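You operate a simulated robot arm through the tools that you are given. There is no shell and no other tool. Be economical: measure what you need, move in short steps, check, and stop when the job is done.

Carry out the task below with a simulated robot arm. There is one attempt and no reset: what you move stays moved.

TASK
Close the press tray.
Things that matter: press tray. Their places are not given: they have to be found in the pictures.

It is judged by the outcome, as a careful person would: the job done as asked, and still so three seconds after it is handed in. It fails if anything else is knocked over, pushed out of place, dropped, spilled or broken.

THE ROBOT
A 7-joint arm with a two-finger parallel gripper, fixed in place. Base frame: the origin is at the foot of the arm, x ahead of it, y to its left, z up; the work surface is at about z = 1.2. Lengths are in cm, angles in degrees, forces in N, time in s.
With the tool pointing down near the work surface it reaches from about 24 to 62 cm from the base axis. Its first joint turns from -66.0 to 66.0 degrees. Payload 2.6 kg.
Tool frame: the origin (TCP) lies between the finger pads and is the grasp point; the fingertips stand 3 cm ahead of it; z points along the fingers, y is the line along which they close. The gripper opens to 9.4 cm. The fingers are 2.8 cm wide and 1 cm thick; the gripper's body (5 by 9.6 cm) begins 5.5 cm behind the TCP.
Orientation is that of the tool frame in the base frame, as a unit quaternion [x, y, z, w]. With the fingers straight down and closing along the base's y, the tool's x points along the base's -x, its y along +y and its z along -z.

THE INTERFACE
- The arm moves only by the tool servo_tool. Its argument "moves" is a list of rows, each a list of 7 numbers: the turn, a rotation vector about the base's x, y, z in rad, then the shift along the base's x, y, z in cm, then the opening, from 0 (shut) to 1 (fully open). In form: [[ax, ay, az, tx, ty, tz, fingers], ...]. A call has 1 to 20 rows; each row is the pose to reach, as a shift and turn from the pose commanded when the call began. A row lasts 0.2 s, in which the tool goes at most 5 cm and 8.6 degrees; a call with a longer step from one row to the next is refused whole, and so is a gripper value outside its range. A pose out of reach is approached as far as the arm can. The call stops where the force on the tool passes 40 N (or 10 N more than at its start, if that is more) or the arm is blocked; 0.2 s more then pass. The fingers move at their own pace (about 7.2 cm/s each) and stop on an object; they squeeze with about 20 N. The grip force told is the motor's: it shows also when the fingers shut on nothing. Time passes only in rows, and 0.2 s behind the last, so rows that repeat a pose let the fingers close. It gives the time, the measured TCP pose, the force on the tool (base axes), the opening and the grip force at its end, in the units of the frame above (readings bear some noise), and new pictures: "show" is both (left out), scene, wrist or none.
- Cameras (640 x 400 px; columns grow to the right, rows downward): "scene" is fixed at [4.01, 43.93, 55.72]; the picture's right is [-0.71, -0.70, 0.00], its down [-0.45, 0.45, -0.77] and it looks along [0.54, -0.55, -0.63] (base axes); focal length 338 px, centre (320, 200). "wrist" rides on the gripper at [-3.7, 0, -5.8] in the tool frame; the picture's right is [0.00, -1.00, 0.00], its down [0.97, 0.00, -0.24] and it looks along [0.24, 0.00, 0.97] (tool axes); focal length 218 px, centre (320, 200).
- point_at(camera, pixels): for up to 12 pixels [column, row] of the newest picture of that camera ("zoom" is the newest enlarged one), the place [x, y, z] in the base frame of the surface seen there, good to about 0.2 cm. No time passes.
- zoom(camera, box): a new picture of the part [left, top, right, bottom] of that camera's present view, enlarged. No time passes.
- job_done(): hands the job in; it is judged then, once.

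Work in short steps. Measure before you move; look again where a grasp or a placing could have gone wrong, and mend it. You have 60 turns and 100 pictures in all, the two below and enlarged ones among them. Open the gripper and draw the arm clear of the work before you hand the job in, unless the task says otherwise; then end with one line.

The tools are called after "Request:" as a command line: name --pt "numbers of a row" for each row, then --argument value for the rest, lists and objects as JSON in quotes. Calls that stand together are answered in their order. servo_tool: Moves the arm, as the interface text tells. Its arguments: {"type":"object","properties":{"moves":{"type":"array","items":{"type":"array","items":{"type":"number"}}},"show":{"type":"string","enum":["both","scene","wrist","none"]}},"required":["moves"]} The other tools are called the same way: point_at (camera, pixels) gives the place of the surface under pixels of a picture; zoom (camera, box) takes an enlarged picture of a part of a camera's view; job_done () hands the job in.

At the start:

```text
clock: 0.0
tool_pos: [30.81, 14.97, 28.18]
tool_rot: [0.0, 1.0, 0.0, -0.001]
ft_force: [-0.9, 0.4, -0.6]
finger_gap: 9.4
grip_force: 0.0
```

scene: 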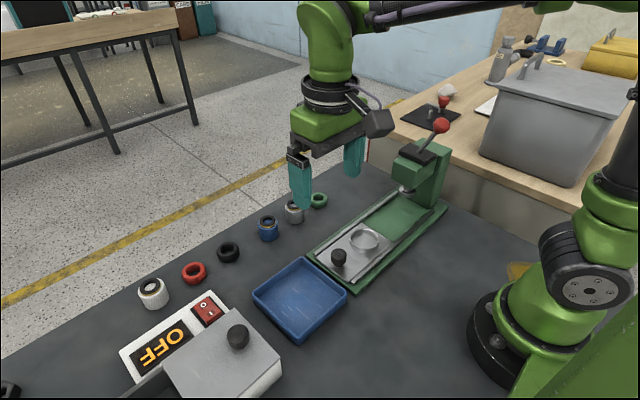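
wrist: 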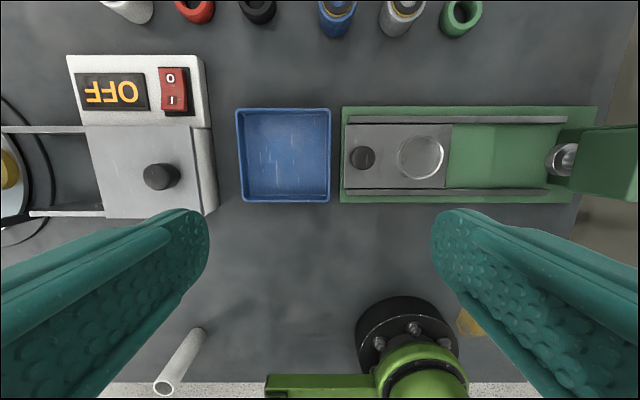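

The press (green base) has a silver sliding tray with a black knob, pulled out away from the ram. I'll measure its places.

Request:
point_at --camera "wrist" --pixels '[[363, 157], [347, 158], [347, 130], [348, 185], [420, 157], [449, 157], [500, 155], [555, 160], [570, 150], [450, 120], [450, 192], [345, 112]]'

Request:
zoom --camera "scene" --box '[290, 100, 470, 300]'

Request:
zoom --camera "wrist" --box '[330, 80, 640, 230]'

```text
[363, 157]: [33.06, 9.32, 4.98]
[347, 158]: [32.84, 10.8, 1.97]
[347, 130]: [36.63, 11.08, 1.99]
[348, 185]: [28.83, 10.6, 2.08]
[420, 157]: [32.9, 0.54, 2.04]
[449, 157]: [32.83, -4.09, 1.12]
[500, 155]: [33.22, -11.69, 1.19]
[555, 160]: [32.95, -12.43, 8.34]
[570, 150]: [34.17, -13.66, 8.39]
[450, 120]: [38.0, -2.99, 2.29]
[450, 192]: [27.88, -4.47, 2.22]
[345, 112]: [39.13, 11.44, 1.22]
```

```text
2.00 times, centred on (380, 200) of scene
```

zoom: 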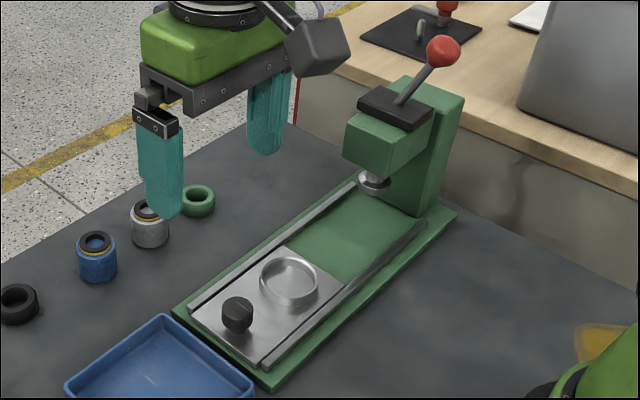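

```text
2.06 times, centred on (485, 155) of wrist
```

zoom: 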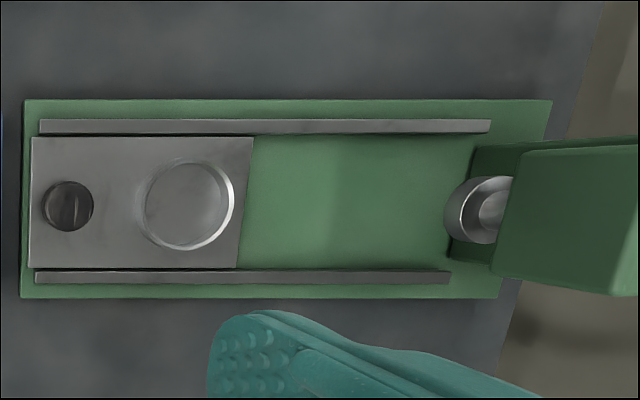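

The knob is at about (33, 9.2), top z≈5; the tray slides toward −y under the ram. I'll measure the head clearance and the knob's size.

Request:
point_at --camera "scene" --pixels '[[338, 251], [339, 262], [332, 257], [404, 190], [395, 165], [418, 178], [415, 150], [440, 125], [424, 207], [309, 255], [352, 284]]'

Request:
point_at --camera "wrist" --pixels '[[353, 158], [374, 158], [363, 148], [363, 168], [545, 185], [570, 190], [600, 150]]'

```text
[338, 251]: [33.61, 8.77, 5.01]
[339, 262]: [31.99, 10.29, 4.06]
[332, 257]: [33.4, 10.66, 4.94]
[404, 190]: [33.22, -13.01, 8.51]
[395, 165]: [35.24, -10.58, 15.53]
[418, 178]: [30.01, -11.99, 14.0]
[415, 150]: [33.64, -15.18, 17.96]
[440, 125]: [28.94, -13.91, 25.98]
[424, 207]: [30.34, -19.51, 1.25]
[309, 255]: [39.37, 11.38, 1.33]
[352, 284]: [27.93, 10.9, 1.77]
```

```text
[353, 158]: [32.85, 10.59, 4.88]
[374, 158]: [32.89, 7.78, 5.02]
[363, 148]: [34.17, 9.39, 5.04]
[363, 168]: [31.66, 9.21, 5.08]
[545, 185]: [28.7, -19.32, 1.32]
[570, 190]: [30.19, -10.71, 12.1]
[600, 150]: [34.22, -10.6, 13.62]
```

Request:
point_at --camera "wrist" --pixels '[[329, 155], [331, 130], [330, 180], [237, 150], [300, 155]]'

Request:
servo_tool --pt "0 0 0 1 -1 -3 0.5" --pt "0 0 0 2.1 -2.3 -7 0" --pt "0 0 0 2.1 -2.3 -11 0" --pt "0 0 0 2.1 -2.3 -15 0" --pt "0 0 0 2.1 -2.3 -17 0" --pt "0 0 0 2.1 -2.3 -17 0"

```text
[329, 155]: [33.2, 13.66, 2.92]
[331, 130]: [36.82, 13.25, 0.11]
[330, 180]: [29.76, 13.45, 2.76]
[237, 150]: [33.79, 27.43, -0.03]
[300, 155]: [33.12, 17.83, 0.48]
```

```text
clock: 1.4
tool_pos: [32.9, 12.64, 11.26]
tool_rot: [0.001, 1.0, 0.0, 0.0]
ft_force: [0.0, 0.2, 0.0]
finger_gap: 0.0
grip_force: 19.9
```

scene: 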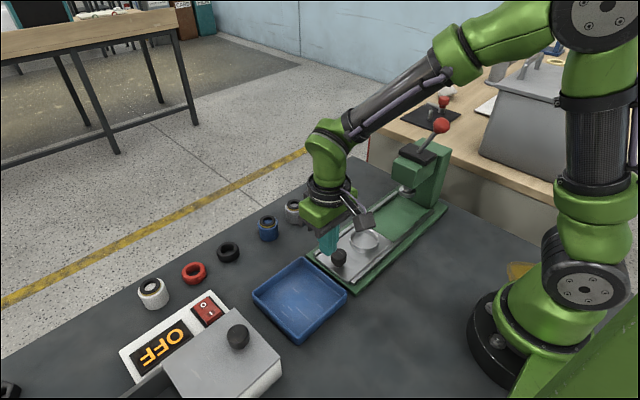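
wrist: 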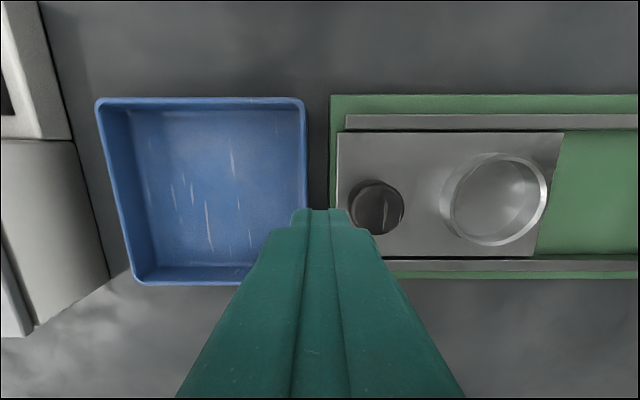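

Fingers are shut and stand between the knob and the blue tray rim (z 2.9). I'll lower until the tips are at z≈3.5 and push gently toward −y.

Request:
servo_tool --pt "0 0 0 0 0 -2.5 0" --pt "0 0 0 0 0 -4.7 0" --pt "0 0 0 0 0 -4.7 0" --pt "0 0 0 0 -1 -4.9 0" --pt "0 0 0 0 -2 -5.1 0" --pt "0 0 0 0 -3 -5.1 0" --pt "0 0 0 0 -4 -5.1 0" --pt "0 0 0 0 -5 -5.1 0"

```text
clock: 3.2
tool_pos: [32.82, 7.69, 5.88]
tool_rot: [0.0, 1.0, 0.0, 0.0]
ft_force: [-0.5, 0.6, 1.5]
finger_gap: 0.0
grip_force: 19.9
```

scene: 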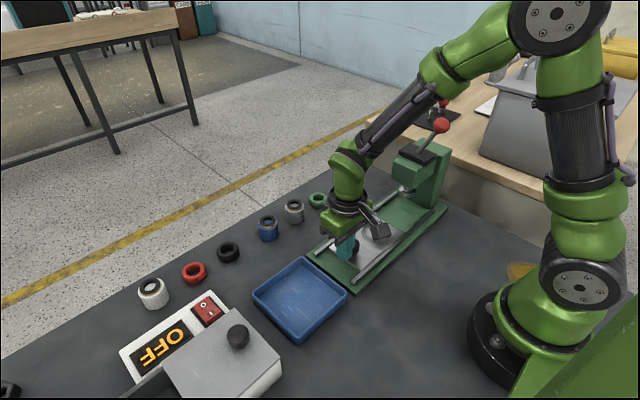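
wrist: 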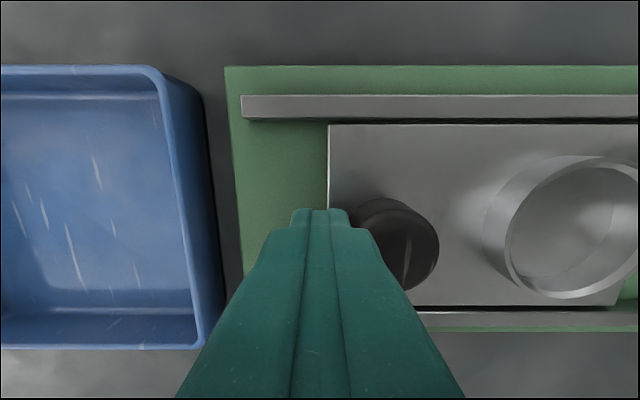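

The tray is sliding with little force. I continue, slower near the end.

Request:
servo_tool --pt "0 0 0 0 -1 0 0" --pt "0 0 0 0 -2 0 0" --pt "0 0 0 0 -3 0 0" --pt "0 0 0 0 -4 0 0" --pt "0 0 0 0 -5 0 0" --pt "0 0 0 0 -6 0 0" --pt "0 0 0 0 -7 0 0" --pt "0 0 0 0 -8 0 0"

```text
clock: 5.0
tool_pos: [33.13, -0.35, 6.09]
tool_rot: [0.0, 1.0, -0.001, 0.0]
ft_force: [-1.1, 0.3, -0.1]
finger_gap: 0.01
grip_force: 20.4
```

scene: 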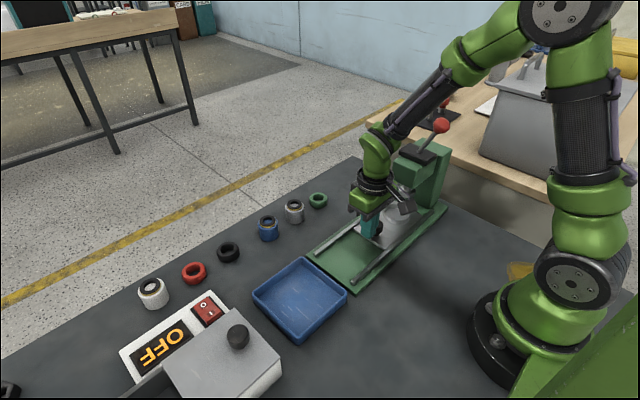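
wrist: 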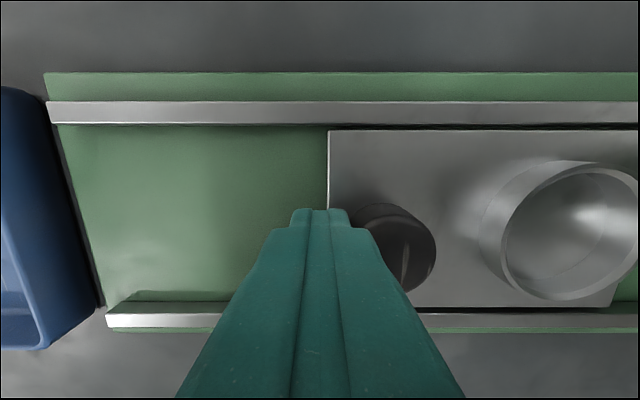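

Request:
servo_tool --pt "0 0 0 0 -0.5 0 0" --pt "0 0 0 0 -1 0 0" --pt "0 0 0 0 -1.5 0 0" --pt "0 0 0 0 -2 0 0" --pt "0 0 0 0 -2.5 0 0" --pt "0 0 0 0 -3 0 0" --pt "0 0 0 0 -3.5 0 0"

Request:
zoom --camera "scene" --box '[310, 100, 470, 300]'

```text
clock: 6.6
tool_pos: [33.01, -3.09, 5.99]
tool_rot: [-0.003, 1.0, 0.004, -0.001]
ft_force: [3.2, 36.8, 3.5]
finger_gap: 0.0
grip_force: 20.0
```

scene: 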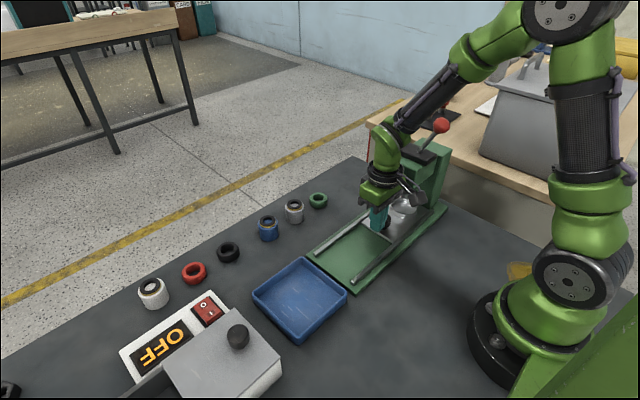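
wrist: 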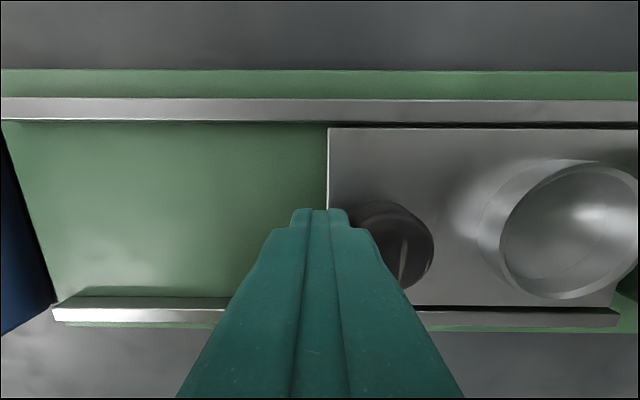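

```text
2.00 times, centred on (390, 200) of scene
```

zoom: 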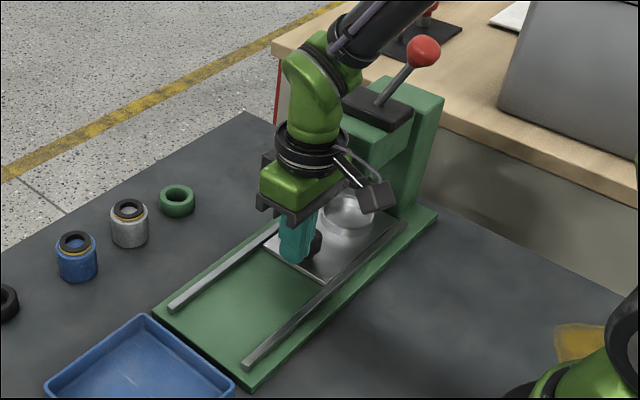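

The tray stopped against its end stop (36.8 N at TCP y −3.1, as predicted with the cup under the ram). I back off and lift clear.

Request:
servo_tool --pt "0 0 0 0 1.5 0 0" --pt "0 0 0 0 4 0 0" --pt "0 0 0 0 6 2 0" --pt "0 0 0 0 9 6 0" --pt "0 0 0 0 12 10 0.3" --pt "0 0 0 0 15 14 0.7" --pt "0 0 0 0 18 18 1" --pt "0 0 0 0 18 21 1" --pt "0 0 0 0 18 21 1"

Request:
zoom --camera "scene" --box '[310, 100, 470, 300]'

Request:
zoom --camera "wrist" --box '[330, 80, 640, 230]'

```text
clock: 8.6
tool_pos: [33.1, 14.22, 27.15]
tool_rot: [0.001, 1.0, 0.0, 0.0]
ft_force: [-0.7, -0.4, 0.7]
finger_gap: 9.41
grip_force: 0.0
```

scene: 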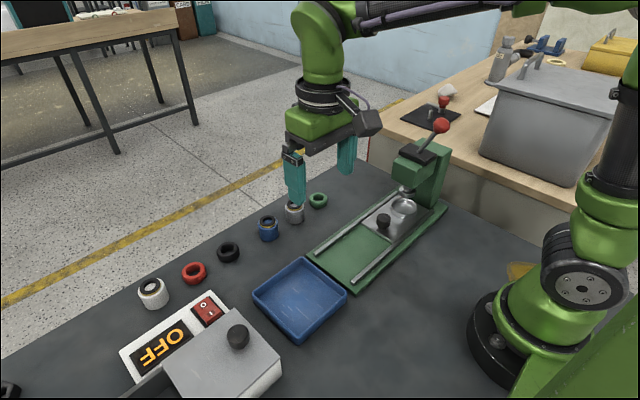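
wrist: 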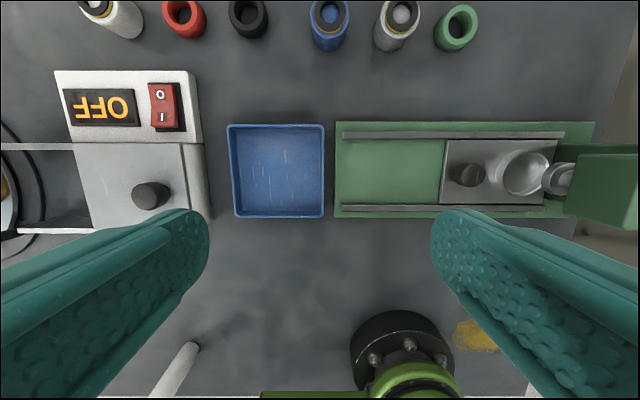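

```text
2.00 times, centred on (390, 200) of scene
```

zoom: 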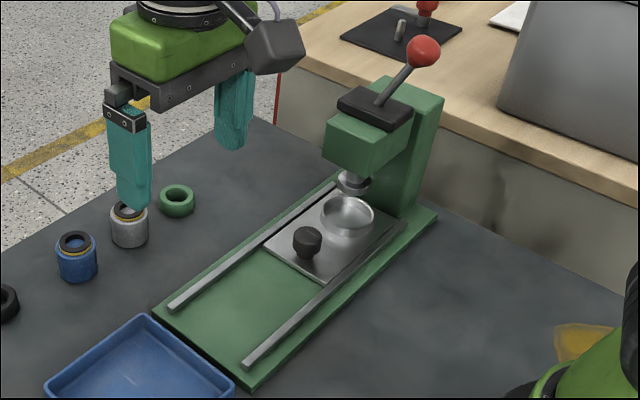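

```text
2.06 times, centred on (485, 155) of wrist
```

zoom: 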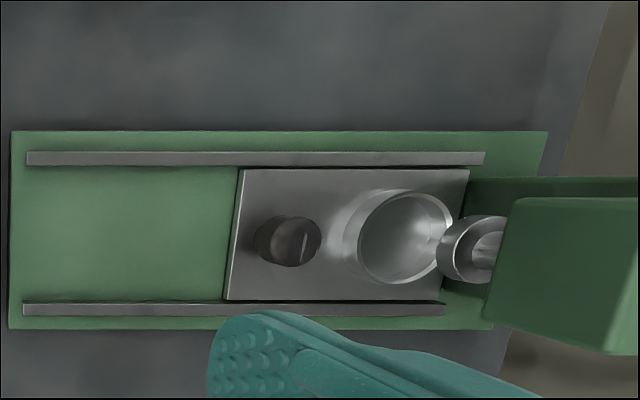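

I'll check that the tray is fully in: positions of cup, ram, tray edges and column.

Request:
point_at --camera "zoom" --pixels '[[240, 230], [287, 230], [362, 250], [440, 240], [466, 185], [400, 235], [480, 200], [447, 250], [440, 290], [475, 190], [490, 280], [500, 240]]'

Request:
point_at --camera "scene" --pixels '[[404, 188], [406, 194], [412, 196], [400, 191], [403, 209], [420, 215], [417, 205], [428, 212], [432, 208], [395, 213], [414, 213], [436, 205]]'

Request:
zoom --camera "scene" --box '[370, 165, 450, 225]'

```text
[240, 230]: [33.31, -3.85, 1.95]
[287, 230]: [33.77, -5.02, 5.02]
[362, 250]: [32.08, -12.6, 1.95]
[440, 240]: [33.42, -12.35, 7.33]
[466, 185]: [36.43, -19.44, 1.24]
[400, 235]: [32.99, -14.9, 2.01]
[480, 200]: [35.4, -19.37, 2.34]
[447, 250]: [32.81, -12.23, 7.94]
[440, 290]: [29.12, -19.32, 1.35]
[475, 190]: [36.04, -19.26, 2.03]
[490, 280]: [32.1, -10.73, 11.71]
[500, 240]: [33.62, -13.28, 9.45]
```

```text
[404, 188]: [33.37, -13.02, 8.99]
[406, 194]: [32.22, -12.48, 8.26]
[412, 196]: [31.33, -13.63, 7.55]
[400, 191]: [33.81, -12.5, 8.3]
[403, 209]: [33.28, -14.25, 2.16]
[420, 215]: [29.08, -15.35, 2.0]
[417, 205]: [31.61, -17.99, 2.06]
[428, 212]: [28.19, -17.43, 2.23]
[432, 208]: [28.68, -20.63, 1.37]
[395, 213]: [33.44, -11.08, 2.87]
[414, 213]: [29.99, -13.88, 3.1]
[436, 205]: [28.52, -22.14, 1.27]
```

```text
6.67 times, centred on (410, 195) of scene
```

zoom: 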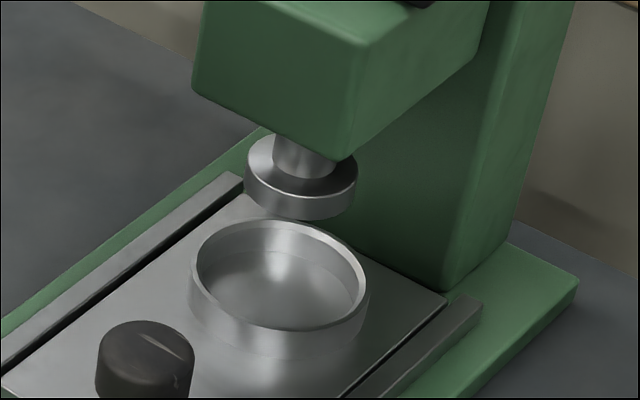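

Request:
point_at --camera "zoom" --pixels '[[442, 296], [438, 300], [430, 290], [446, 292], [455, 290], [420, 284], [425, 275], [400, 268], [237, 197], [470, 300]]'

Request:
point_at --camera "wrist" --pixels '[[443, 150], [442, 170], [442, 190], [553, 145], [556, 145], [550, 143]]'

```text
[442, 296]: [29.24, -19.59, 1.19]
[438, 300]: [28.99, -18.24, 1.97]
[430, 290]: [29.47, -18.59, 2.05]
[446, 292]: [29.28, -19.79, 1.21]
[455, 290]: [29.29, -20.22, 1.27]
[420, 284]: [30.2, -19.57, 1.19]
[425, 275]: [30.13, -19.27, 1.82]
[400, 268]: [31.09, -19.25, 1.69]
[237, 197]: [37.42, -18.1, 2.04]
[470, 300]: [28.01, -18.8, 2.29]
```

```text
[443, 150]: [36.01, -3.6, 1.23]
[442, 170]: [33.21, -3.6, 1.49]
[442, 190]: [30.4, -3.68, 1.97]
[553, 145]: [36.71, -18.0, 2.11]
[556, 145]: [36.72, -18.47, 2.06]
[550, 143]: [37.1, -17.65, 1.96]
```

The tray's near edge moved from y 10.8 to −3.7 and reached its hard stop. The cup is centred under the ram (both at y≈−13.9), nothing else has moved, and the arm is clear with the gripper open.

Request:
job_done

```text
The job is handed in.
```

The press tray is closed: it was pushed in until it stopped firmly, with the cup under the ram and nothing else disturbed.
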